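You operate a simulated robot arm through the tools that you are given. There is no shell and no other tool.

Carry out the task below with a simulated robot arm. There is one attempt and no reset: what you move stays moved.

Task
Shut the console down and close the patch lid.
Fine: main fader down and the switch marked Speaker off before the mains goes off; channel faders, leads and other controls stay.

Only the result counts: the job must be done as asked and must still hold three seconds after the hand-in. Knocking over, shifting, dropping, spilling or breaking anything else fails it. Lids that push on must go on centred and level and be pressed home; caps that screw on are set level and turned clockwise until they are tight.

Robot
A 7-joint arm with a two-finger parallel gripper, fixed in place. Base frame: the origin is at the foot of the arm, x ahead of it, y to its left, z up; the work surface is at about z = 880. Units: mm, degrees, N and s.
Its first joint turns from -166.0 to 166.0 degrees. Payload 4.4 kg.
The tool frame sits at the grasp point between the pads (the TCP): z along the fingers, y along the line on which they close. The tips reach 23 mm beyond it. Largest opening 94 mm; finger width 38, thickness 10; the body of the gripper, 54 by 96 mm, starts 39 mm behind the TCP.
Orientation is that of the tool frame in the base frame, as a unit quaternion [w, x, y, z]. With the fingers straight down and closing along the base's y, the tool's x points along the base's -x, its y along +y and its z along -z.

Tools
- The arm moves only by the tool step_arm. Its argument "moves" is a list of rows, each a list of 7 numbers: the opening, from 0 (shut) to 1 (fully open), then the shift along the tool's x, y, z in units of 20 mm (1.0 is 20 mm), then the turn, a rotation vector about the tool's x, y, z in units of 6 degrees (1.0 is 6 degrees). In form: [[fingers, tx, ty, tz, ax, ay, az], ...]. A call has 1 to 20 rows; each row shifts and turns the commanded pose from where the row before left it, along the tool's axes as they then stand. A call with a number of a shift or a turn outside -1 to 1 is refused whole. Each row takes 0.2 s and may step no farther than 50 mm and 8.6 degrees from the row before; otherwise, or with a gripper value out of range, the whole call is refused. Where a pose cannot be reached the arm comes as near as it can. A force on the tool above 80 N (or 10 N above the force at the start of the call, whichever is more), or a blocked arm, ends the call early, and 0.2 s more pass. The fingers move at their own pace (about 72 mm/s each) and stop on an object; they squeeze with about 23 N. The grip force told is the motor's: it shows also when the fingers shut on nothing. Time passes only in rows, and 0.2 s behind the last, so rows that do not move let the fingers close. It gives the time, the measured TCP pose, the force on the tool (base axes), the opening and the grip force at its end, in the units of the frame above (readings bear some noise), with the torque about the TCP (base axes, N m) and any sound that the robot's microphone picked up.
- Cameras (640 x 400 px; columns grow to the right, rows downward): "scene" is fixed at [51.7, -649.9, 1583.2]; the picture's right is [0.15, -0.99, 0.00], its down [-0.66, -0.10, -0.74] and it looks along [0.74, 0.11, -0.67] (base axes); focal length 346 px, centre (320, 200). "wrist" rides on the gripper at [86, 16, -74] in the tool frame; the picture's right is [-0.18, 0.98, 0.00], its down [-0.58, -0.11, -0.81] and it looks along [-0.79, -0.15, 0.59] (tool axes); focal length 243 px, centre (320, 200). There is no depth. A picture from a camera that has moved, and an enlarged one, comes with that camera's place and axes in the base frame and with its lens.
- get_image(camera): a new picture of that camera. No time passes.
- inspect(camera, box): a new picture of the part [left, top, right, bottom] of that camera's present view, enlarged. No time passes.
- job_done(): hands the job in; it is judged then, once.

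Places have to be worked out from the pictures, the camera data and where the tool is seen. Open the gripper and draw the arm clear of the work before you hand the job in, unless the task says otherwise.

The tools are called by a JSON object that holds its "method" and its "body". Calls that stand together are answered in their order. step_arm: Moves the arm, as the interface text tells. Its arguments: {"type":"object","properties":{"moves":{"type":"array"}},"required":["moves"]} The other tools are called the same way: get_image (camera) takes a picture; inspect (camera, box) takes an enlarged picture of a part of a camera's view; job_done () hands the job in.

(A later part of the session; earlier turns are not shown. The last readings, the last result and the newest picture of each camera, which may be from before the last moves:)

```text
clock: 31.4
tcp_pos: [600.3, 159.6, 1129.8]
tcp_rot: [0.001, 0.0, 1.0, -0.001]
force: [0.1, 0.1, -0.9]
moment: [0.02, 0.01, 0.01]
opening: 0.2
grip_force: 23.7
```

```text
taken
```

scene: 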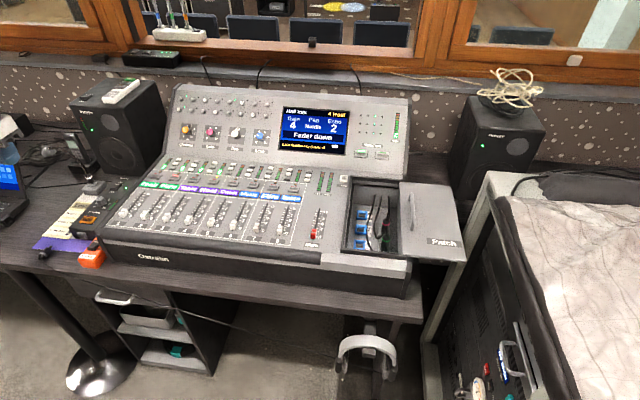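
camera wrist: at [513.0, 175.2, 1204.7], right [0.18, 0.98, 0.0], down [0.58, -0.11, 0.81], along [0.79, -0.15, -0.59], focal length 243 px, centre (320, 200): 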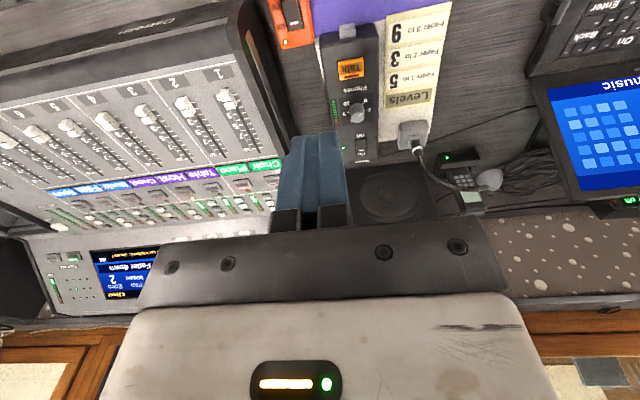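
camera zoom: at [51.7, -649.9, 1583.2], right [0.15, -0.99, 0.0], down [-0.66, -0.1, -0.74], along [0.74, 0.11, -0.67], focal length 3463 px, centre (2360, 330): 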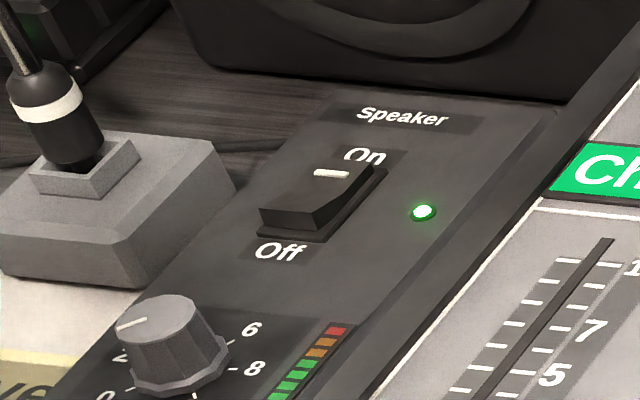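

The Speaker rocker's raised near (Off) edge triangulates cleanly to (855, 197, 814), and the gooseneck head is at about (876, 394, 930), well clear to the left. I'll fly to just above the switch and lean the tool 27° outward, so a fingertip edge can press only the Off half.

{"method": "step_arm", "body": {"moves": [[0, -1, 0.156, 0.7, 0, 0, 0], [0, -1, 0.156, 0.7, 0, 0, 0], [0, -1, 0.156, 0.7, 0, 0, 0], [0, -1, 0.156, 0.7, 0, 0, 0], [0, -1, 0.156, 0.7, 0, 0, 0], [0, -1, 0.156, 0.7, 0, 0, 0], [0, -1, 0.156, 0.7, 0, 0, 0], [0, -1, 0.156, 0.7, 0, 0, 0], [0, -1, 0.156, 0.7, 0, 0, 0], [0, -1, 0.156, 0.7, 0, 0, 0], [0, -1, 0.156, 0.7, 0, 0, 0], [0, -1, 0.156, 0.7, 0, 0, 0], [0, 0, 0, 0, 0, -0.9, 0], [0, 0, 0, 0, 0, -0.9, 0], [0, 0, 0, 0, 0, -0.9, 0], [0, 0, 0, 0, 0, -0.9, 0], [0, 0, 0, 0, 0, -0.9, 0]]}}

{"method": "get_image", "body": {"camera": "wrist"}}

{"method": "get_image", "body": {"camera": "scene"}}

```text
clock: 35.0
tcp_pos: [840.1, 196.8, 961.4]
tcp_rot: [0.235, 0.0, 0.972, 0.0]
force: [-0.6, 0.3, 0.2]
moment: [-0.01, 0.01, 0.02]
opening: 0.0
grip_force: 22.8
```

```text
taken
camera wrist: at [728.9, 212.4, 988.7], right [0.16, 0.98, 0.08], down [0.15, -0.11, 0.98], along [0.97, -0.15, -0.17], focal length 243 px, centre (320, 200)
```

wrist: 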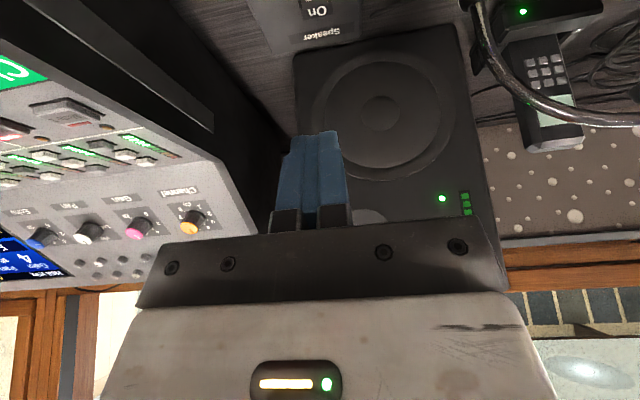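

```text
taken
```

scene: 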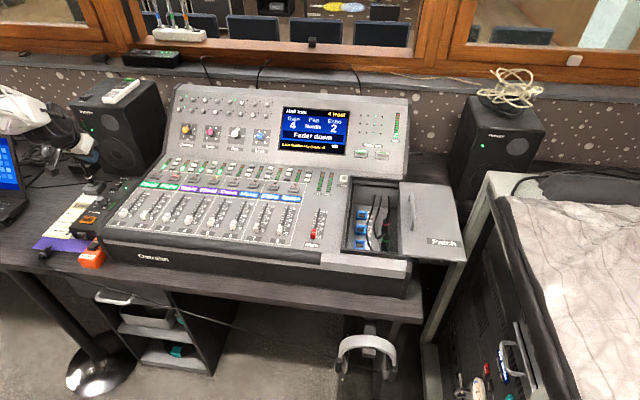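

The "On" label appears at about (899, 198) in this view, which agrees with my estimate. I'll lower to about 10 mm above the Off edge and check from the scene camera.

{"method": "step_arm", "body": {"moves": [[0, 0.264, 0, 0.9, 0, 0, 0], [0, 0.264, 0, 0.9, 0, 0, 0], [0, 0.264, 0, 0.9, 0, 0, 0], [0, 0.264, 0, 0.9, 0, 0, 0], [0, 0.264, 0, 0.9, 0, 0, 0], [0, 0.264, 0, 0.9, 0, 0, 0]]}}

{"method": "get_image", "body": {"camera": "wrist"}}

{"method": "inspect", "body": {"camera": "scene", "box": [84, 157, 164, 207]}}

```text
clock: 36.4
tcp_pos: [862.1, 195.8, 851.8]
tcp_rot: [0.233, 0.0, 0.972, 0.001]
force: [0.6, 0.2, 0.0]
moment: [0.01, 0.01, -0.01]
opening: 0.0
grip_force: 22.7
```

```text
taken
camera wrist: at [749.7, 211.9, 878.6], right [0.16, 0.98, 0.08], down [0.15, -0.11, 0.98], along [0.97, -0.15, -0.17], focal length 243 px, centre (320, 200)
```

wrist: 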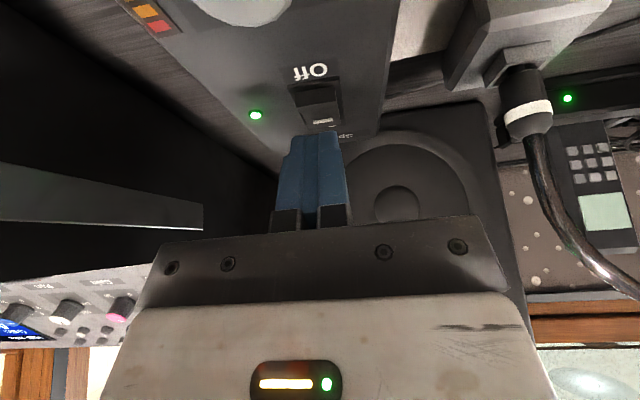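

```text
8.00 times, centred on (124, 182) of scene
camera zoom: at [51.7, -649.9, 1583.2], right [0.15, -0.99, 0.0], down [-0.66, -0.1, -0.74], along [0.74, 0.11, -0.67], focal length 2771 px, centre (1888, 344)
```

zoom: 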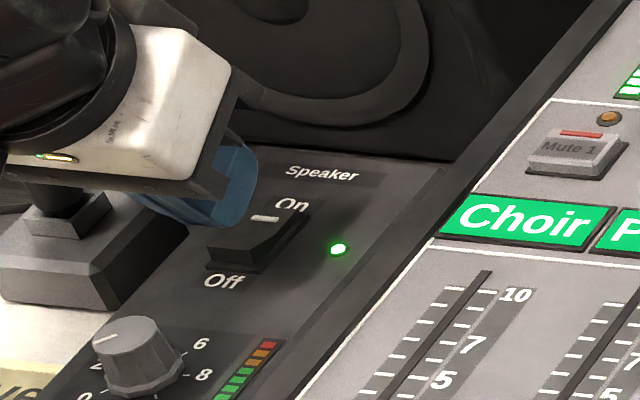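

The tip projects exactly where expected, about 12 mm above the Off half of the rocker and laterally aligned. I'll lower to contact and then press in small steps, watching force and sound.

{"method": "step_arm", "body": {"moves": [[0, 0.18, 0.03, 0.24, 0, 0, 0], [0, 0.18, 0, 0.24, 0, 0, 0], [0, 0.045, 0, 0.09, 0, 0, 0]]}}

{"method": "inspect", "body": {"camera": "scene", "box": [84, 157, 164, 207]}}

```text
clock: 37.2
tcp_pos: [859.3, 196.7, 837.7]
tcp_rot: [0.233, 0.001, 0.972, 0.001]
force: [-0.2, 0.7, 0.3]
moment: [0.01, 0.01, -0.03]
opening: 0.0
grip_force: 22.3
```

```text
8.00 times, centred on (124, 182) of scene
camera zoom: at [51.7, -649.9, 1583.2], right [0.15, -0.99, 0.0], down [-0.66, -0.1, -0.74], along [0.74, 0.11, -0.67], focal length 2771 px, centre (1888, 344)
```

zoom: 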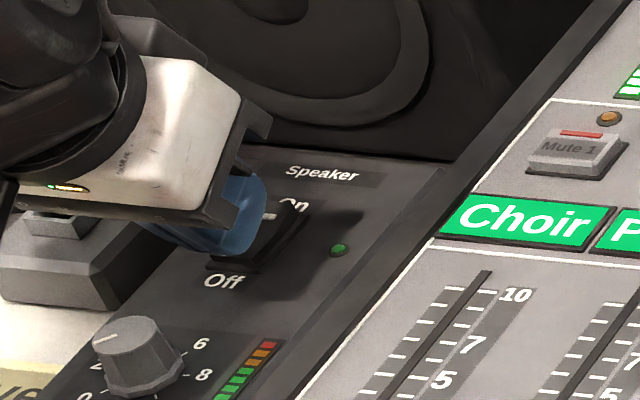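

The green LED has gone dark, so the rocker appears to have flipped already with little force. I'll press a few millimetres more to make sure it is fully home.

{"method": "step_arm", "body": {"moves": [[0, 0.045, 0, 0.09, 0, 0, 0], [0, 0.045, 0, 0.09, 0, 0, 0]]}}

{"method": "inspect", "body": {"camera": "scene", "box": [84, 157, 164, 207]}}

```text
clock: 37.8
tcp_pos: [860.0, 196.6, 835.6]
tcp_rot: [0.234, 0.0, 0.972, 0.0]
force: [-23.6, -7.1, 28.4]
moment: [-0.24, 0.68, 0.12]
opening: 0.0
grip_force: 23.0
```

```text
8.00 times, centred on (124, 182) of scene
camera zoom: at [51.7, -649.9, 1583.2], right [0.15, -0.99, 0.0], down [-0.66, -0.1, -0.74], along [0.74, 0.11, -0.67], focal length 2771 px, centre (1888, 344)
```

zoom: 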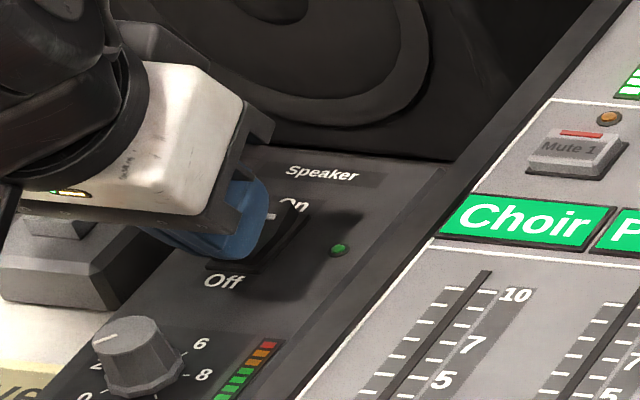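

It bottomed out (28 N up). I'll lift straight up and verify the switch state.

{"method": "step_arm", "body": {"moves": [[0, -0.2, 0, -0.5, 0, 0, 0], [0, -0.454, 0, -0.89, 0, 0, 0], [0, -0.454, 0, -0.89, 0, 0, 0], [0, -0.454, 0, -0.89, 0, 0, 0], [0, -0.454, 0, -0.89, 0, 0, 0], [0, 0, 0, -0.9, 0, 0, 0], [0, 0, 0, -0.9, 0, 0, 0]]}}

{"method": "inspect", "body": {"camera": "scene", "box": [84, 157, 164, 207]}}

{"method": "get_image", "body": {"camera": "wrist"}}

```text
clock: 39.4
tcp_pos: [842.7, 196.3, 953.9]
tcp_rot: [0.233, 0.0, 0.972, 0.0]
force: [0.7, 0.3, 0.0]
moment: [0.0, 0.0, -0.01]
opening: 0.0
grip_force: 22.6
```

```text
8.00 times, centred on (124, 182) of scene
camera zoom: at [51.7, -649.9, 1583.2], right [0.15, -0.99, 0.0], down [-0.66, -0.1, -0.74], along [0.74, 0.11, -0.67], focal length 2771 px, centre (1888, 344)
```

zoom: 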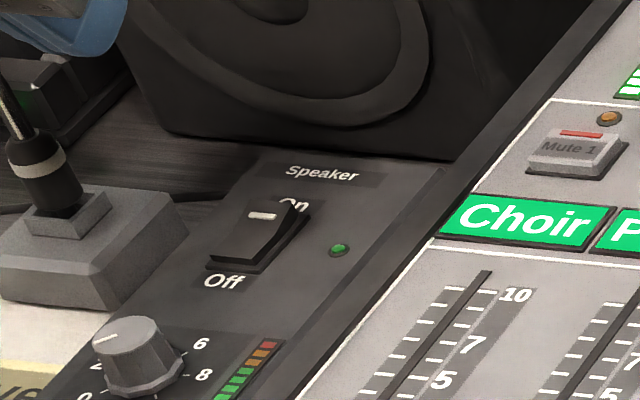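

```text
taken
camera wrist: at [730.4, 212.5, 982.2], right [0.16, 0.98, 0.08], down [0.15, -0.11, 0.98], along [0.97, -0.15, -0.17], focal length 243 px, centre (320, 200)
```

wrist: 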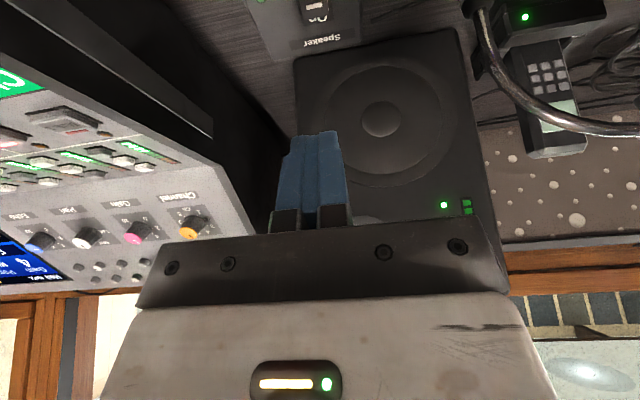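

The Speaker rocker now shows the Off end pressed with the LED out. Next is the mains: I'll raise, straighten the tool, and go back over the mains box to look at it from closer with its surroundings.

{"method": "step_arm", "body": {"moves": [[0, -0.454, 0, -0.89, 0, 0, 0], [0, -0.454, 0, -0.89, 0, 0, 0], [0, -0.454, 0, -0.89, 0, 0, 0], [0, 0, 0, 0, 0, 0.9, 0], [0, 0, 0, 0, 0, 0.9, 0], [0, 0, 0, 0, 0, 0.9, 0], [0, 0, 0, 0, 0, 0.9, 0], [0, 0, 0, 0, 0, 0.9, 0]]}}

{"method": "step_arm", "body": {"moves": [[0, 1, -0.25, 0, 0, 0, 0], [0, 1, -0.25, 0, 0, 0, 0], [0, 1, -0.25, 0, 0, 0, 0], [0, 1, -0.25, 0, 0, 0, 0], [0, 1, -0.25, 0, 0, 0, 0], [0, 1, -0.25, 0, 0, 0, 0], [0, 1, -0.25, 0, 0, 0, 0], [0, 1, -0.25, 0, 0, 0, 0], [0, 1, -0.25, 0, 0, 0, 0], [0, 1, -0.25, 0, 0, 0, 0], [0, 1, -0.25, 0, 0, 0, 0], [0, 1, -0.25, 0, 0, 0, 0], [0, 1, -0.25, 0, 0, 0, 0], [0, 1, -0.25, 0, 0, 0, 0], [0, 1, -0.25, 0, 0, 0, 0], [0, 1, -0.25, 0, 0, 0, 0]]}}

{"method": "get_image", "body": {"camera": "wrist"}}

{"method": "inspect", "body": {"camera": "wrist", "box": [270, 50, 400, 140]}}

{"method": "get_image", "body": {"camera": "scene"}}

```text
clock: 41.2
tcp_pos: [841.9, 197.7, 1016.6]
tcp_rot: [-0.002, 0.0, 1.0, 0.0]
force: [-0.1, 0.4, 0.3]
moment: [-0.01, -0.03, -0.01]
opening: 0.0
grip_force: 22.8
```

```text
clock: 44.6
tcp_pos: [522.0, 116.6, 1016.0]
tcp_rot: [-0.001, 0.0, 1.0, 0.0]
force: [-0.4, 0.9, -0.6]
moment: [0.02, -0.02, 0.01]
opening: 0.0
grip_force: 23.2
```

```text
taken
camera wrist: at [434.8, 132.8, 1089.7], right [0.18, 0.98, 0.0], down [0.58, -0.11, 0.81], along [0.79, -0.15, -0.59], focal length 243 px, centre (320, 200)
```

wrist: 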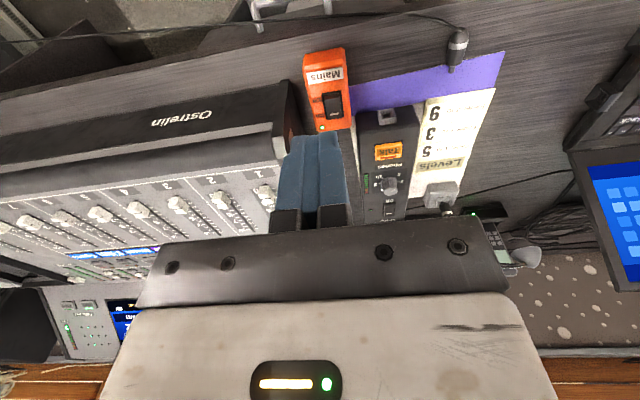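

```text
4.44 times, centred on (335, 95) of wrist
camera zoom: at [434.8, 132.8, 1089.7], right [0.18, 0.98, 0.0], down [0.58, -0.11, 0.81], along [0.79, -0.15, -0.59], focal length 1078 px, centre (253, 667)
```

zoom: 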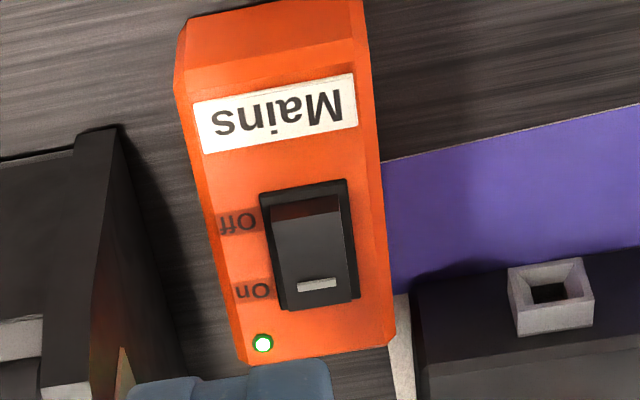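

```text
taken
```

scene: 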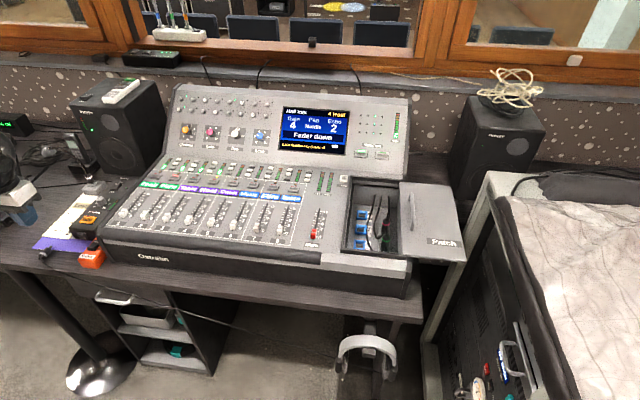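

Mains rocker: near (Off) edge at about (607.6, 115.6, 799), green LED lit. The console's left cheek is at y≈60, so I'll bias the tool 6 mm to +y to keep the gripper body clear of it. I'll lean 27° outward and come down along the tool axis to about 25 mm above.

{"method": "step_arm", "body": {"moves": [[0, 0, 0, 0, 0, -0.9, 0], [0, 0, 0, 0, 0, -0.9, 0], [0, 0, 0, 0, 0, -0.9, 0], [0, 0, 0, 0, 0, -0.9, 0], [0, 0, 0, 0, 0, -0.9, 0], [0, -0.024, 0.025, 0.94, 0, 0, 0], [0, -0.024, 0.025, 0.94, 0, 0, 0], [0, -0.024, 0.025, 0.94, 0, 0, 0], [0, -0.024, 0.025, 0.94, 0, 0, 0], [0, -0.024, 0.025, 0.94, 0, 0, 0], [0, -0.024, 0.025, 0.94, 0, 0, 0], [0, -0.024, 0.025, 0.94, 0, 0, 0], [0, -0.024, 0.025, 0.94, 0, 0, 0], [0, -0.024, 0.025, 0.94, 0, 0, 0], [0, -0.024, 0.025, 0.94, 0, 0, 0]]}}

{"method": "get_image", "body": {"camera": "wrist"}}

{"method": "inspect", "body": {"camera": "scene", "box": [50, 210, 146, 270]}}

```text
clock: 47.8
tcp_pos: [612.2, 122.7, 849.9]
tcp_rot: [0.233, 0.0, 0.972, 0.0]
force: [-0.5, -0.4, -0.8]
moment: [0.02, 0.02, 0.02]
opening: 0.2
grip_force: 23.2
```

```text
taken
camera wrist: at [500.4, 138.2, 877.4], right [0.16, 0.98, 0.08], down [0.15, -0.11, 0.98], along [0.97, -0.15, -0.17], focal length 243 px, centre (320, 200)
```

wrist: 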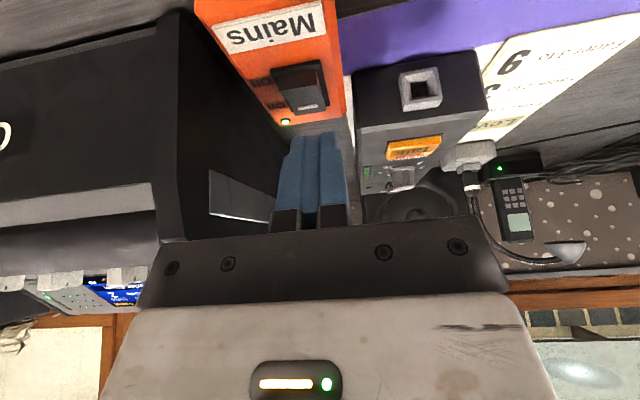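

```text
6.67 times, centred on (98, 240) of scene
camera zoom: at [51.7, -649.9, 1583.2], right [0.15, -0.99, 0.0], down [-0.66, -0.1, -0.74], along [0.74, 0.11, -0.67], focal length 2309 px, centre (1800, -67)
```

zoom: 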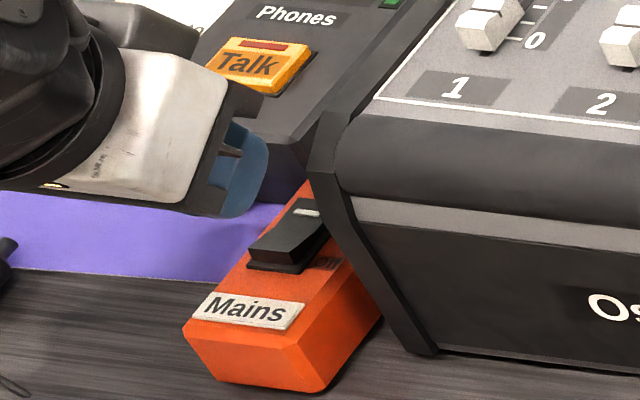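

The tip is about 25 mm above the mains rocker with roughly 12 mm clearance between gripper body and console cheek. I'll lower 22 mm to just above contact.

{"method": "step_arm", "body": {"moves": [[0, 0.25, -0.03, 0.49, 0, 0, 0], [0, 0.25, -0.03, 0.49, 0, 0, 0]]}}

{"method": "inspect", "body": {"camera": "scene", "box": [50, 210, 146, 270]}}

{"method": "get_image", "body": {"camera": "wrist"}}

```text
clock: 48.4
tcp_pos: [612.9, 121.7, 827.4]
tcp_rot: [0.234, 0.0, 0.972, 0.0]
force: [0.2, 0.9, 0.1]
moment: [0.02, 0.0, 0.03]
opening: 0.0
grip_force: 22.8
```

```text
6.67 times, centred on (98, 240) of scene
camera zoom: at [51.7, -649.9, 1583.2], right [0.15, -0.99, 0.0], down [-0.66, -0.1, -0.74], along [0.74, 0.11, -0.67], focal length 2309 px, centre (1800, -67)
```

zoom: 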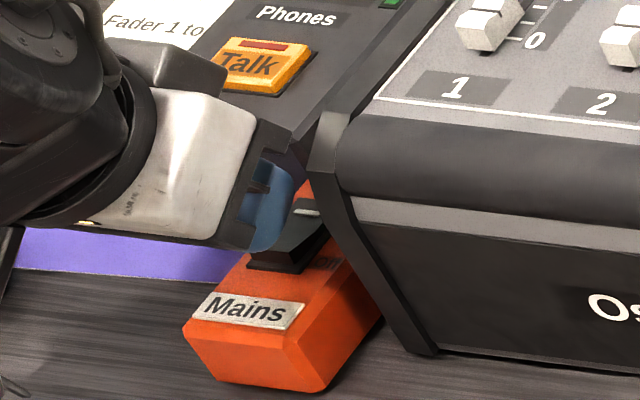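

```text
taken
camera wrist: at [500.7, 136.4, 855.3], right [0.16, 0.98, 0.08], down [0.15, -0.11, 0.98], along [0.97, -0.15, -0.17], focal length 243 px, centre (320, 200)
```

wrist: 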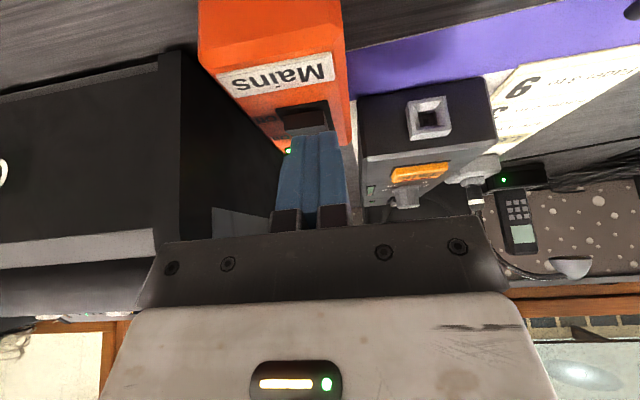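

The fingertip is right at the rocker's Off edge with no contact force yet. I'll press down about 4 mm in small steps and check.

{"method": "step_arm", "body": {"moves": [[0, 0.045, 0, 0.09, 0, 0, 0], [0, 0.045, 0, 0.09, 0, 0, 0], [0, 0.023, 0, 0.045, 0, 0, 0]]}}

{"method": "inspect", "body": {"camera": "scene", "box": [50, 210, 146, 270]}}

{"method": "get_image", "body": {"camera": "scene"}}

```text
clock: 49.2
tcp_pos: [611.4, 120.3, 823.6]
tcp_rot: [0.233, 0.0, 0.972, 0.0]
force: [-23.2, -4.9, 30.4]
moment: [-0.29, 0.74, 0.2]
opening: 0.0
grip_force: 22.9
```

```text
6.67 times, centred on (98, 240) of scene
camera zoom: at [51.7, -649.9, 1583.2], right [0.15, -0.99, 0.0], down [-0.66, -0.1, -0.74], along [0.74, 0.11, -0.67], focal length 2309 px, centre (1800, -67)
```

zoom: 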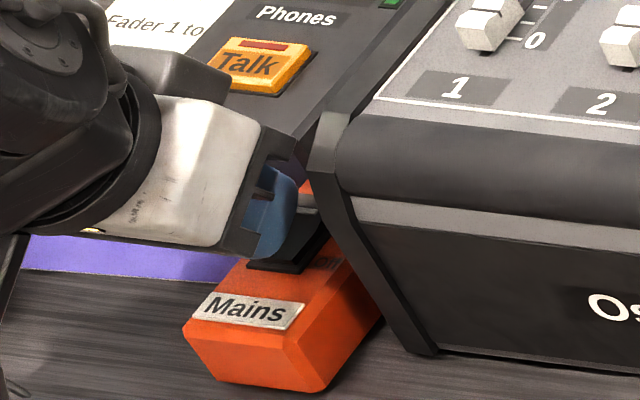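

```text
taken
```

scene: 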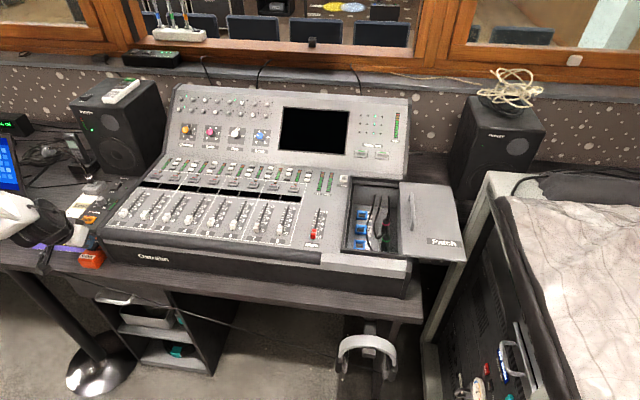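

The console display and channel strips went dark, so the mains is off. I'll lift straight off and verify the rocker and that the box did not move.

{"method": "step_arm", "body": {"moves": [[0, -0.2, 0, -0.45, 0, 0, 0], [0, -0.2, 0, -0.9, 0, 0, 0], [0, -0.1, 0, -1, 0, 0, 0], [0, 0, 0, -1, 0, 0, 0], [0, 0, 0, -1, 0, 0, 0], [0, 0, 0, -1, 0, 0, 0], [0, 0, 0, -1, 0, 0, 0], [0, 0, 0, -1, 0, 0, 0], [0, 0, 0, -1, 0, 0, 0], [0, 0, 0, -1, 0, 0, 0]]}}

{"method": "inspect", "body": {"camera": "scene", "box": [50, 210, 146, 270]}}

{"method": "get_image", "body": {"camera": "wrist"}}

```text
clock: 51.4
tcp_pos: [536.3, 122.2, 995.6]
tcp_rot: [0.234, 0.0, 0.972, 0.001]
force: [0.1, 0.1, -0.5]
moment: [-0.01, -0.02, 0.04]
opening: 0.0
grip_force: 22.9
```

```text
6.67 times, centred on (98, 240) of scene
camera zoom: at [51.7, -649.9, 1583.2], right [0.15, -0.99, 0.0], down [-0.66, -0.1, -0.74], along [0.74, 0.11, -0.67], focal length 2309 px, centre (1800, -67)
```

zoom: 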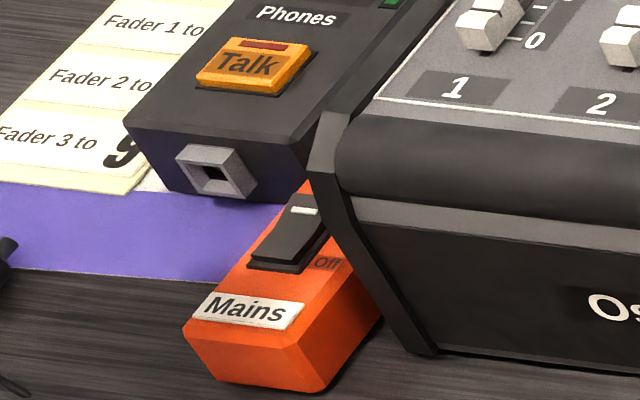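

```text
taken
camera wrist: at [424.3, 137.2, 1022.5], right [0.16, 0.98, 0.08], down [0.15, -0.11, 0.98], along [0.97, -0.15, -0.17], focal length 243 px, centre (320, 200)
```

wrist: 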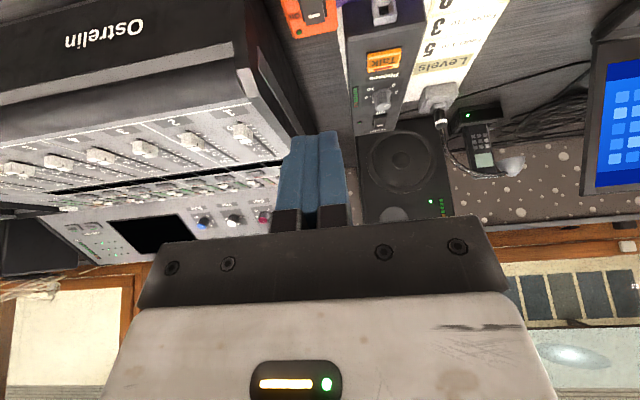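

Mains rocker shows Off pressed, the console is dark and nothing else has shifted. Now the lid: I'll raise, straighten the tool and travel to the right side at height for a close look at the handle.

{"method": "step_arm", "body": {"moves": [[0, 0, 0, -1, 0, 0.9, 0], [0, 0, 0, -1, 0, 0.9, 0], [0, 0, 0, -1, 0, 0.9, 0], [0, 0, 0, -1, 0, 0.9, 0], [0, 0, 0, -1, 0, 0.9, 0], [0, 0, -1, 0, 0, 0, 0], [0, 0, -1, 0, 0, 0, 0], [0, 0, -1, 0, 0, 0, 0], [0, 0, -1, 0, 0, 0, 0], [0, 0, -1, 0, 0, 0, 0], [0, 0, -1, 0, 0, 0, 0], [0, 0, -1, 0, 0, 0, 0], [0, 0, -1, 0, 0, 0, 0], [0, 0, -1, 0, 0, 0, 0], [0, 0, -1, 0, 0, 0, 0], [0, 0, -1, 0, 0, 0, 0], [0, 0, -1, 0, 0, 0, 0], [0, 0, -1, 0, 0, 0, 0], [0, 0, -1, 0, 0, 0, 0], [0, 0, -1, 0, 0, 0, 0]]}}

{"method": "step_arm", "body": {"moves": [[0, -0.3, -1, 0, 0, 0, 0], [0, -0.3, -1, 0, 0, 0, 0], [0, -0.3, -1, 0, 0, 0, 0], [0, -0.3, -1, 0, 0, 0, 0], [0, -0.3, -1, 0, 0, 0, 0], [0, -0.3, -1, 0, 0, 0, 0], [0, -0.3, -1, 0, 0, 0, 0], [0, -0.3, -1, 0, 0, 0, 0], [0, -0.3, -1, 0, 0, 0, 0], [0, -0.3, -1, 0, 0, 0, 0], [0, -0.3, -1, 0, 0, 0, 0], [0, -0.3, -1, 0, 0, 0, 0], [0, -0.3, -1, 0, 0, 0, 0], [0, -0.3, -1, 0, 0, 0, 0], [0, -0.3, -1, 0, 0, 0, 0], [0, -0.3, -1, 0, 0, 0, 0], [0, -0.3, -1, 0, 0, 0, 0], [0, -0.3, -1, 0, 0, 0, 0], [0, -0.3, -1, 0, 0, 0, 0]]}}

{"method": "get_image", "body": {"camera": "wrist"}}

```text
clock: 55.6
tcp_pos: [509.0, -179.5, 1088.2]
tcp_rot: [0.0, 0.0, 1.0, 0.0]
force: [0.0, -0.3, -0.3]
moment: [-0.01, 0.0, 0.0]
opening: 0.0
grip_force: 22.9
```

```text
clock: 59.6
tcp_pos: [622.7, -557.4, 1088.6]
tcp_rot: [0.0, -0.001, 1.0, 0.0]
force: [-0.7, 0.6, 0.6]
moment: [-0.04, -0.03, -0.03]
opening: 0.0
grip_force: 23.1
```

```text
taken
camera wrist: at [535.0, -542.9, 1165.0], right [0.18, 0.98, 0.0], down [0.58, -0.11, 0.81], along [0.79, -0.15, -0.59], focal length 243 px, centre (320, 200)
```

wrist: 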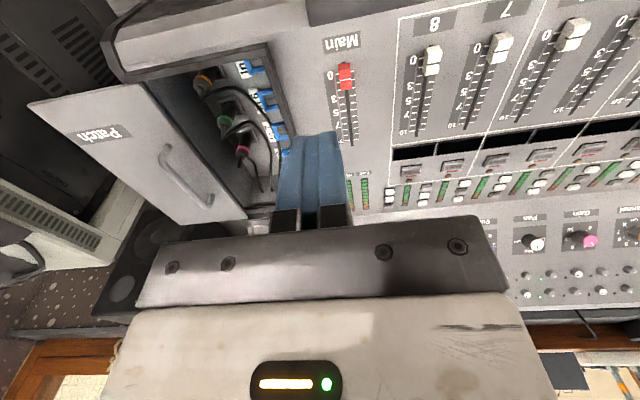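

Good view of the whole patch bay, lid and handle. I'll enlarge it, together with a matching scene zoom, to triangulate the handle and the lid/frame edges.

{"method": "inspect", "body": {"camera": "wrist", "box": [20, 40, 300, 230]}}

{"method": "inspect", "body": {"camera": "wrist", "box": [140, 130, 250, 220]}}

{"method": "inspect", "body": {"camera": "scene", "box": [390, 180, 454, 250]}}

{"method": "inspect", "body": {"camera": "scene", "box": [335, 170, 475, 275]}}

```text
2.11 times, centred on (160, 135) of wrist
camera zoom: at [535.0, -542.9, 1165.0], right [0.18, 0.98, 0.0], down [0.58, -0.11, 0.81], along [0.79, -0.15, -0.59], focal length 511 px, centre (657, 337)
```

zoom: 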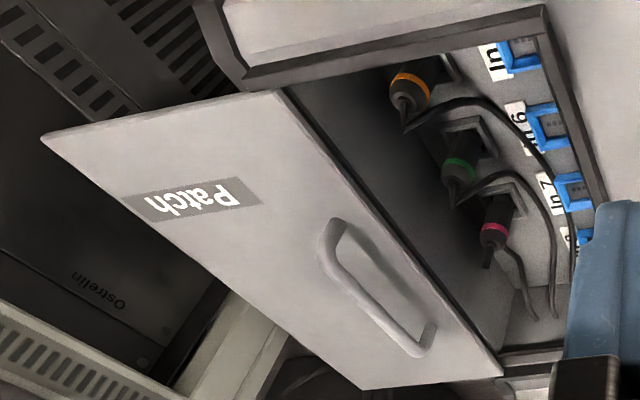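

```text
4.44 times, centred on (195, 175) of wrist
camera zoom: at [535.0, -542.9, 1165.0], right [0.18, 0.98, 0.0], down [0.58, -0.11, 0.81], along [0.79, -0.15, -0.59], focal length 1078 px, centre (876, 311)
```

zoom: 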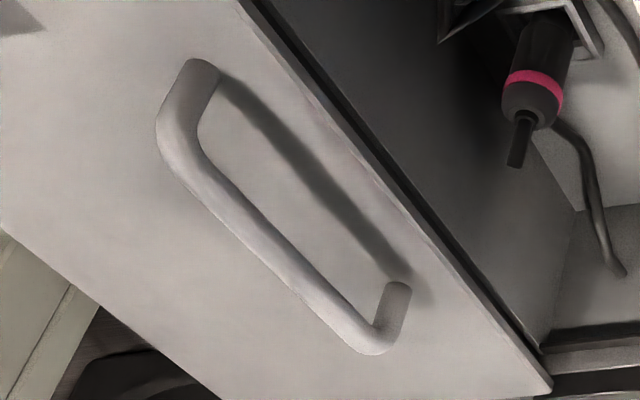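

```text
5.71 times, centred on (422, 215) of scene
camera zoom: at [51.7, -649.9, 1583.2], right [0.15, -0.99, 0.0], down [-0.66, -0.1, -0.74], along [0.74, 0.11, -0.67], focal length 1979 px, centre (-263, 114)
```

zoom: 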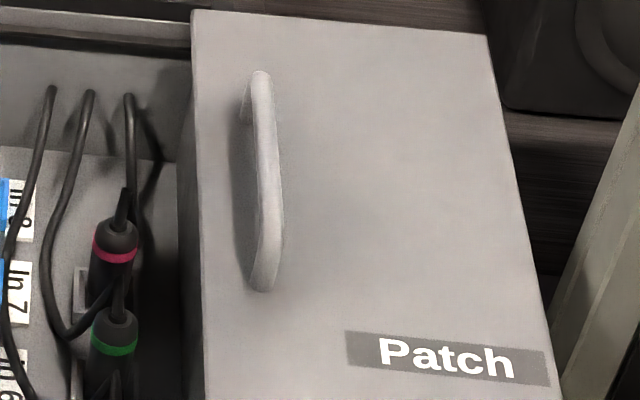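

```text
3.81 times, centred on (405, 222) of scene
camera zoom: at [51.7, -649.9, 1583.2], right [0.15, -0.99, 0.0], down [-0.66, -0.1, -0.74], along [0.74, 0.11, -0.67], focal length 1319 px, centre (-4, 114)
```

zoom: 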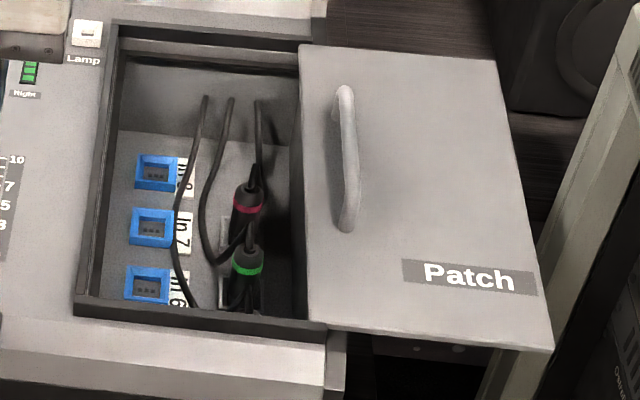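

Handle triangulates to a bar from x≈727 to 839 at y≈-800, bar centre z≈920, lid top z≈896. The lid must slide about 160 mm to +y. It is beyond straight-down reach, so I'll lean the tool outward (25° forward, 40° to the right) at height first and check the pose is held.

{"method": "step_arm", "body": {"moves": [[0, 0, 0, 0, 0, -0.833, 0], [0, 0, 0, 0, 0, -0.833, 0], [0, 0, 0, 0, 0, -0.833, 0], [0, 0, 0, 0, 0, -0.833, 0], [0, 0, 0, 0, 0, -0.833, 0], [0, 0, 0, 0, 0.952, 0, 0], [0, 0, 0, 0, 0.952, 0, 0], [0, 0, 0, 0, 0.952, 0, 0], [0, 0, 0, 0, 0.952, 0, 0], [0, 0, 0, 0, 0.952, 0, 0], [0, 0, 0, 0, 0.952, 0, 0], [0, 0, 0, 0, 0.952, 0, 0]]}}

{"method": "get_image", "body": {"camera": "scene"}}

{"method": "get_image", "body": {"camera": "wrist"}}

```text
clock: 62.2
tcp_pos: [621.4, -559.5, 1088.8]
tcp_rot: [0.204, 0.073, 0.917, -0.334]
force: [-0.3, 0.3, -0.7]
moment: [-0.01, -0.03, -0.01]
opening: 0.2
grip_force: 23.0
```

```text
taken
```

scene: 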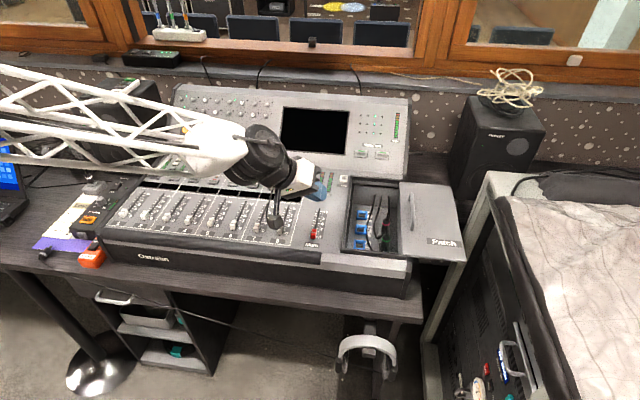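

```text
taken
camera wrist: at [523.4, -499.2, 1095.5], right [0.43, 0.75, -0.49], down [0.24, 0.44, 0.87], along [0.87, -0.49, 0.01], focal length 243 px, centre (320, 200)
```

wrist: 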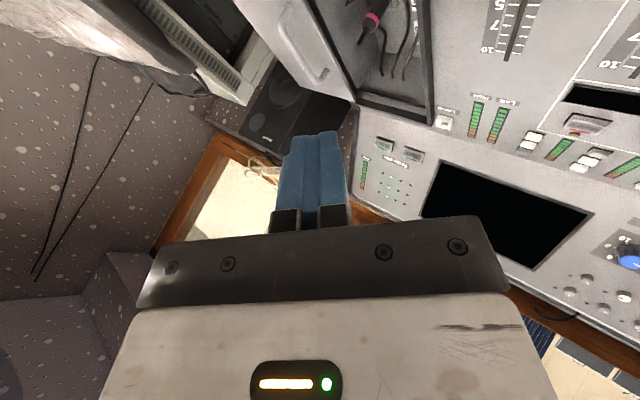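

The lean is as planned (tool axis ≈ (0.32, -0.64, -0.69)). Now I'll extend over to the right of the handle at about z=1000 and check whether the arm can actually reach there.

{"method": "step_arm", "body": {"moves": [[0, -0.245, -0.435, 0.945, 0, 0, 0], [0, -0.245, -0.435, 0.945, 0, 0, 0], [0, -0.245, -0.435, 0.945, 0, 0, 0], [0, -0.245, -0.435, 0.945, 0, 0, 0], [0, -0.245, -0.435, 0.945, 0, 0, 0], [0, -0.245, -0.435, 0.945, 0, 0, 0], [0, -0.245, -0.435, 0.945, 0, 0, 0], [0, -0.245, -0.435, 0.945, 0, 0, 0], [0, -0.245, -0.435, 0.945, 0, 0, 0], [0, -0.245, -0.435, 0.945, 0, 0, 0], [0, -0.245, -0.435, 0.945, 0, 0, 0]]}}

{"method": "get_image", "body": {"camera": "wrist"}}

{"method": "get_image", "body": {"camera": "scene"}}

```text
clock: 64.6
tcp_pos: [713.4, -766.1, 1023.1]
tcp_rot: [0.203, 0.074, 0.917, -0.335]
force: [-0.2, -0.2, 0.7]
moment: [0.05, 0.04, 0.0]
opening: 0.3
grip_force: 23.0
```

```text
taken
camera wrist: at [613.8, -706.4, 1029.4], right [0.43, 0.75, -0.49], down [0.24, 0.43, 0.87], along [0.87, -0.49, 0.01], focal length 243 px, centre (320, 200)
```

wrist: 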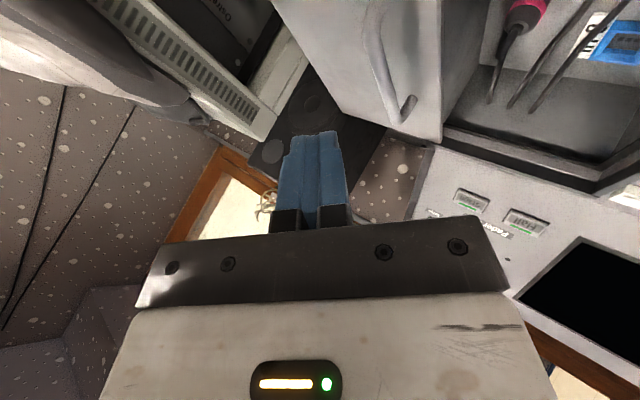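

```text
taken
```

scene: 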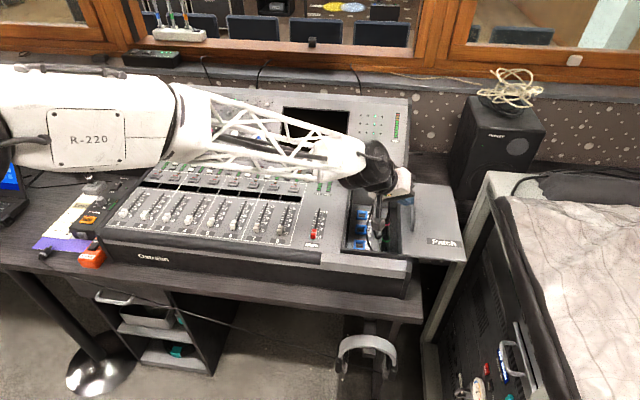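

Reached (713, -766, 1023) with no trouble. Continuing the same way another 4 rows to get right of the handle.

{"method": "step_arm", "body": {"moves": [[0, -0.245, -0.435, 0.945, 0, 0, 0], [0, -0.245, -0.435, 0.945, 0, 0, 0], [0, -0.245, -0.435, 0.945, 0, 0, 0], [0, -0.245, -0.435, 0.945, 0, 0, 0]]}}

{"method": "get_image", "body": {"camera": "wrist"}}

{"method": "inspect", "body": {"camera": "scene", "box": [320, 130, 480, 270]}}

```text
clock: 65.6
tcp_pos: [745.1, -841.1, 1000.9]
tcp_rot: [0.205, 0.074, 0.917, -0.334]
force: [0.0, -0.3, -0.3]
moment: [0.01, -0.01, 0.02]
opening: 0.0
grip_force: 23.0
```

```text
taken
camera wrist: at [646.3, -781.6, 1006.1], right [0.43, 0.75, -0.49], down [0.24, 0.44, 0.87], along [0.87, -0.49, 0.01], focal length 243 px, centre (320, 200)
```

wrist: 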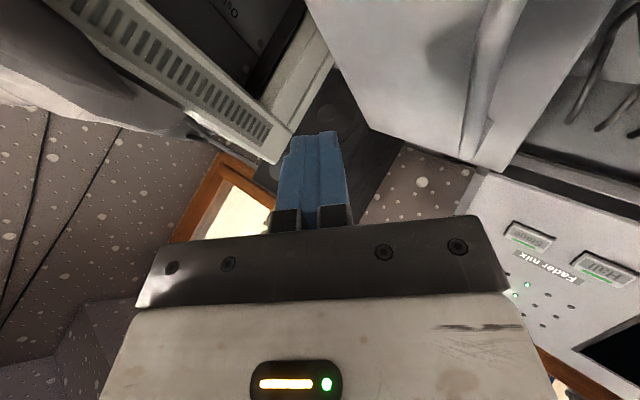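

```text
2.86 times, centred on (400, 200) of scene
camera zoom: at [51.7, -649.9, 1583.2], right [0.15, -0.99, 0.0], down [-0.66, -0.1, -0.74], along [0.74, 0.11, -0.67], focal length 990 px, centre (91, 200)
```

zoom: 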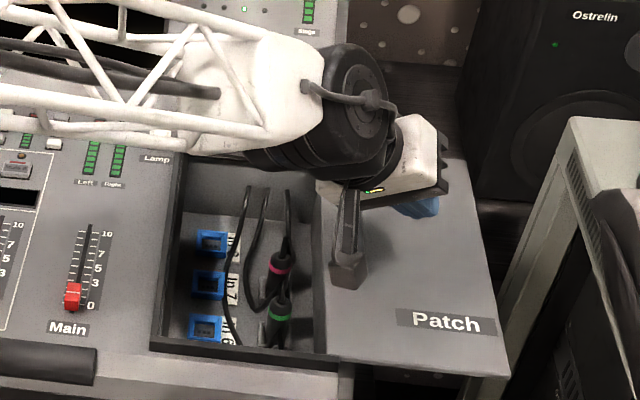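

The arm reaches (745, -841, 1001) comfortably. I'll lower about 50 mm and look at the finger relative to the handle.

{"method": "step_arm", "body": {"moves": [[0, 0.349, 0.481, 0.573, 0, 0, 0], [0, 0.349, 0.481, 0.573, 0, 0, 0], [0, 0.349, 0.481, 0.573, 0, 0, 0]]}}

{"method": "get_image", "body": {"camera": "wrist"}}

{"method": "inspect", "body": {"camera": "scene", "box": [340, 150, 480, 250]}}

```text
clock: 66.4
tcp_pos: [746.8, -841.8, 950.2]
tcp_rot: [0.204, 0.075, 0.917, -0.335]
force: [0.8, 0.5, -0.2]
moment: [-0.01, 0.04, 0.01]
opening: 0.1
grip_force: 23.1
```

```text
taken
camera wrist: at [646.9, -782.1, 956.5], right [0.43, 0.75, -0.49], down [0.24, 0.44, 0.87], along [0.87, -0.49, 0.01], focal length 243 px, centre (320, 200)
```

wrist: 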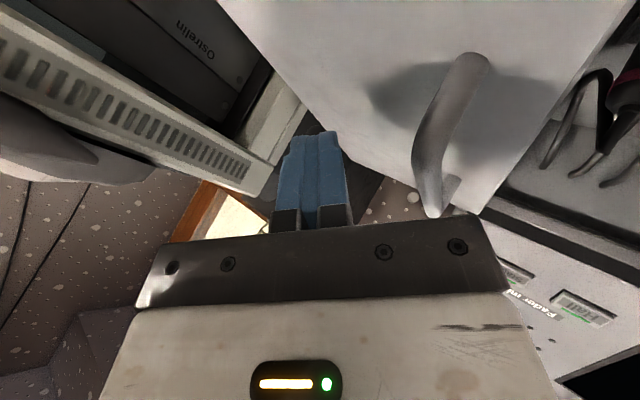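

```text
4.00 times, centred on (410, 200) of scene
camera zoom: at [51.7, -649.9, 1583.2], right [0.15, -0.99, 0.0], down [-0.66, -0.1, -0.74], along [0.74, 0.11, -0.67], focal length 1385 px, centre (-40, 200)
```

zoom: 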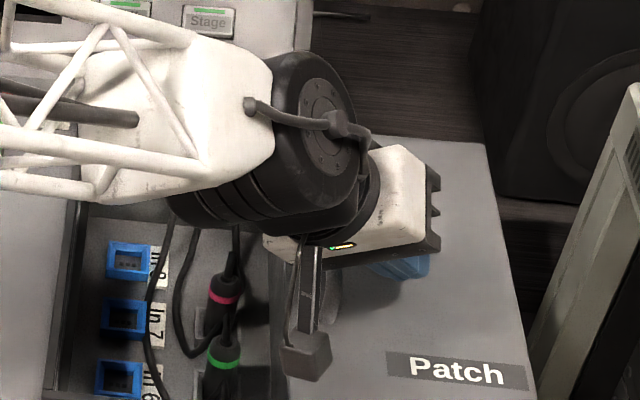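

The fingers are on the right (-y) side of the handle bar, as wanted. I'll come down the last 18 mm while closing in on the bar to leave about 8 mm gap.

{"method": "step_arm", "body": {"moves": [[0, 0.19, 0.48, 0.12, 0, 0, 0], [0, 0.19, 0.48, 0.12, 0, 0, 0]]}}

{"method": "get_image", "body": {"camera": "wrist"}}

{"method": "inspect", "body": {"camera": "scene", "box": [380, 180, 460, 240]}}

```text
clock: 67.0
tcp_pos: [745.2, -829.1, 933.0]
tcp_rot: [0.203, 0.074, 0.917, -0.334]
force: [-0.8, -0.4, 0.1]
moment: [0.0, 0.04, -0.03]
opening: 0.1
grip_force: 23.3
```

```text
taken
camera wrist: at [646.3, -770.0, 938.3], right [0.43, 0.75, -0.49], down [0.24, 0.43, 0.87], along [0.87, -0.49, 0.01], focal length 243 px, centre (320, 200)
```

wrist: 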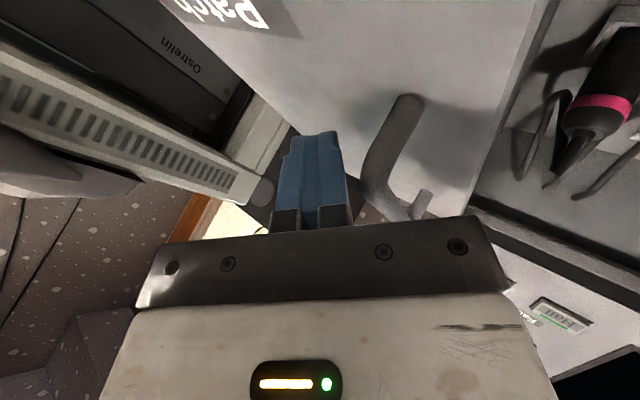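

```text
6.67 times, centred on (420, 210) of scene
camera zoom: at [51.7, -649.9, 1583.2], right [0.15, -0.99, 0.0], down [-0.66, -0.1, -0.74], along [0.74, 0.11, -0.67], focal length 2309 px, centre (-347, 133)
```

zoom: 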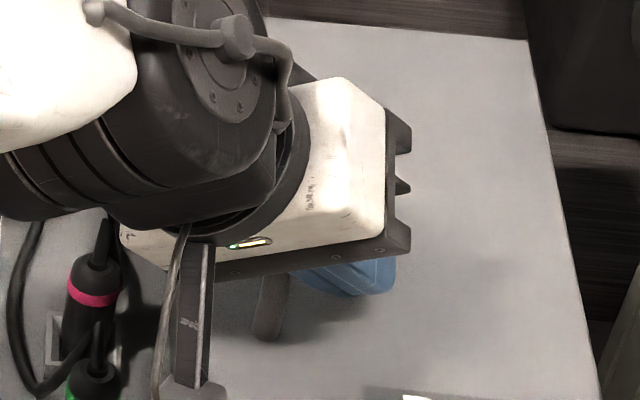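

The finger sits just right of the bar, clear of the lid surface. I'll push in +y about 16 mm to make contact and see whether the lid slides.

{"method": "step_arm", "body": {"moves": [[0, 0, 0.306, -0.257, 0, 0, 0], [0, 0, 0.306, -0.257, 0, 0, 0]]}}

{"method": "get_image", "body": {"camera": "wrist"}}

{"method": "inspect", "body": {"camera": "scene", "box": [335, 170, 475, 275]}}

```text
clock: 67.6
tcp_pos: [745.2, -812.7, 932.2]
tcp_rot: [0.204, 0.073, 0.918, -0.333]
force: [-0.5, -0.2, 0.3]
moment: [-0.01, 0.01, -0.02]
opening: 0.2
grip_force: 22.8
```

```text
taken
camera wrist: at [646.9, -753.8, 938.6], right [0.43, 0.75, -0.49], down [0.24, 0.43, 0.87], along [0.87, -0.49, 0.01], focal length 243 px, centre (320, 200)
```

wrist: 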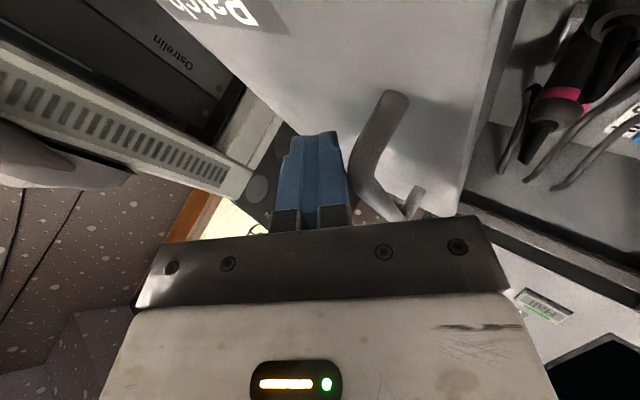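

```text
3.81 times, centred on (405, 222) of scene
camera zoom: at [51.7, -649.9, 1583.2], right [0.15, -0.99, 0.0], down [-0.66, -0.1, -0.74], along [0.74, 0.11, -0.67], focal length 1319 px, centre (-4, 114)
```

zoom: 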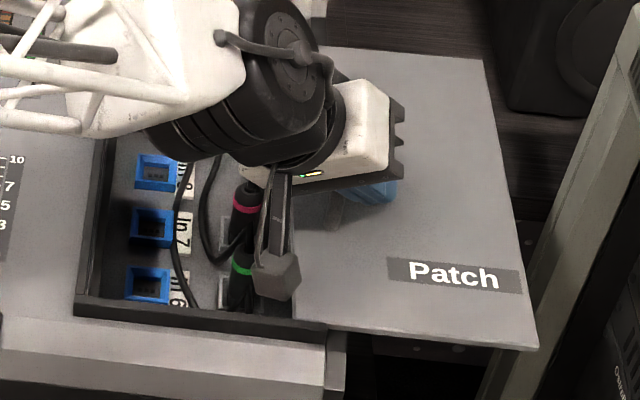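

The lid slid about 10 mm with almost no force, so it runs freely on its rails. I'll keep pushing in +y at a gentle pace for another 80 mm.

{"method": "step_arm", "body": {"moves": [[0, 0, 0.383, -0.3215, 0, 0, 0], [0, 0, 0.383, -0.3215, 0, 0, 0], [0, 0, 0.383, -0.3215, 0, 0, 0], [0, 0, 0.383, -0.3215, 0, 0, 0], [0, 0, 0.383, -0.3215, 0, 0, 0], [0, 0, 0.383, -0.3215, 0, 0, 0], [0, 0, 0.383, -0.3215, 0, 0, 0], [0, 0, 0.383, -0.3215, 0, 0, 0]]}}

{"method": "get_image", "body": {"camera": "wrist"}}

{"method": "inspect", "body": {"camera": "scene", "box": [335, 170, 475, 275]}}

```text
clock: 69.4
tcp_pos: [745.8, -734.0, 932.6]
tcp_rot: [0.203, 0.075, 0.917, -0.334]
force: [-0.2, 0.1, 1.0]
moment: [-0.02, 0.0, 0.01]
opening: 0.0
grip_force: 22.8
```

```text
taken
camera wrist: at [646.8, -673.6, 937.7], right [0.43, 0.75, -0.49], down [0.24, 0.43, 0.87], along [0.87, -0.49, 0.01], focal length 243 px, centre (320, 200)
```

wrist: 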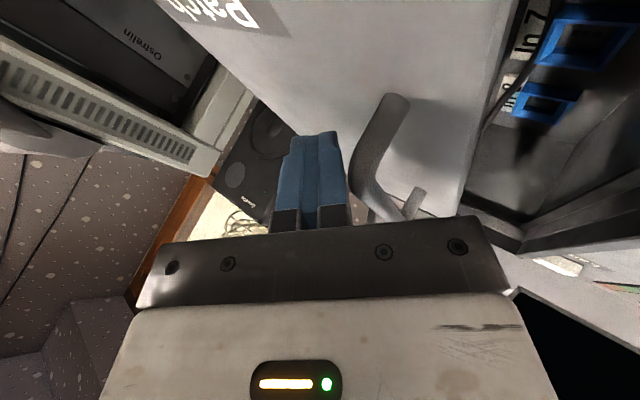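

```text
3.81 times, centred on (405, 222) of scene
camera zoom: at [51.7, -649.9, 1583.2], right [0.15, -0.99, 0.0], down [-0.66, -0.1, -0.74], along [0.74, 0.11, -0.67], focal length 1319 px, centre (-4, 114)
```

zoom: 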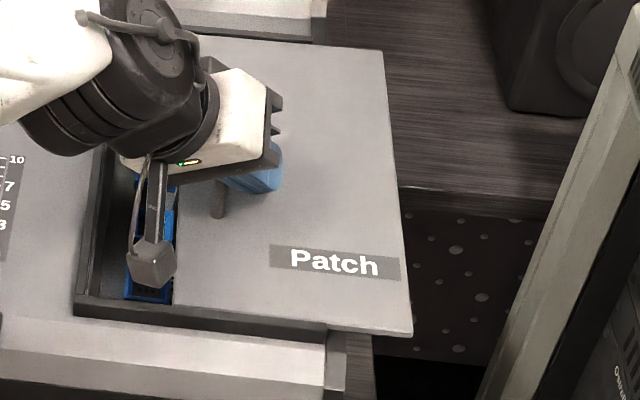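

The lid is well on its way, with about 60 mm left. I'll push 45 mm more at the same pace.

{"method": "step_arm", "body": {"moves": [[0, 0, 0.383, -0.3215, 0, 0, 0], [0, 0, 0.383, -0.3215, 0, 0, 0], [0, 0, 0.383, -0.3215, 0, 0, 0], [0, 0, 0.383, -0.3215, 0, 0, 0], [0, 0, 0.19, -0.16, 0, 0, 0]]}}

{"method": "get_image", "body": {"camera": "wrist"}}

{"method": "inspect", "body": {"camera": "scene", "box": [335, 170, 475, 275]}}

```text
clock: 70.6
tcp_pos: [744.4, -688.3, 931.7]
tcp_rot: [0.203, 0.075, 0.917, -0.335]
force: [0.3, -0.3, 0.8]
moment: [0.01, 0.01, -0.03]
opening: 0.0
grip_force: 23.5
```

```text
taken
camera wrist: at [647.0, -628.7, 937.8], right [0.43, 0.75, -0.49], down [0.24, 0.43, 0.87], along [0.87, -0.49, 0.01], focal length 243 px, centre (320, 200)
```

wrist: 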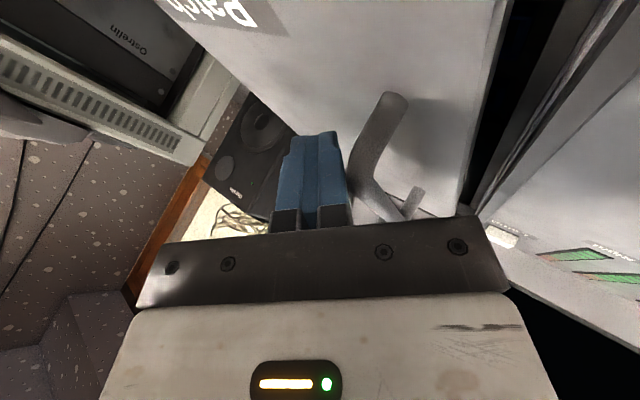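

```text
3.81 times, centred on (405, 222) of scene
camera zoom: at [51.7, -649.9, 1583.2], right [0.15, -0.99, 0.0], down [-0.66, -0.1, -0.74], along [0.74, 0.11, -0.67], focal length 1319 px, centre (-4, 114)
```

zoom: 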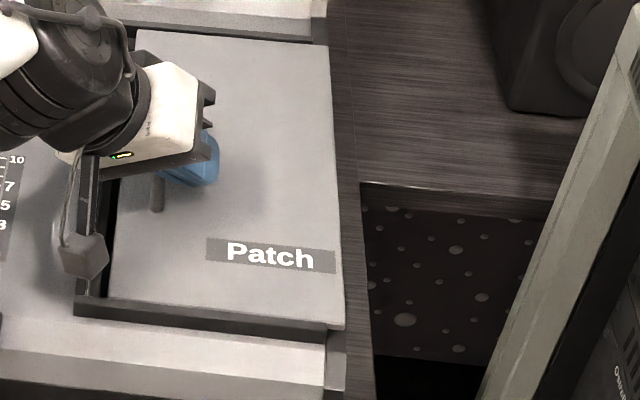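

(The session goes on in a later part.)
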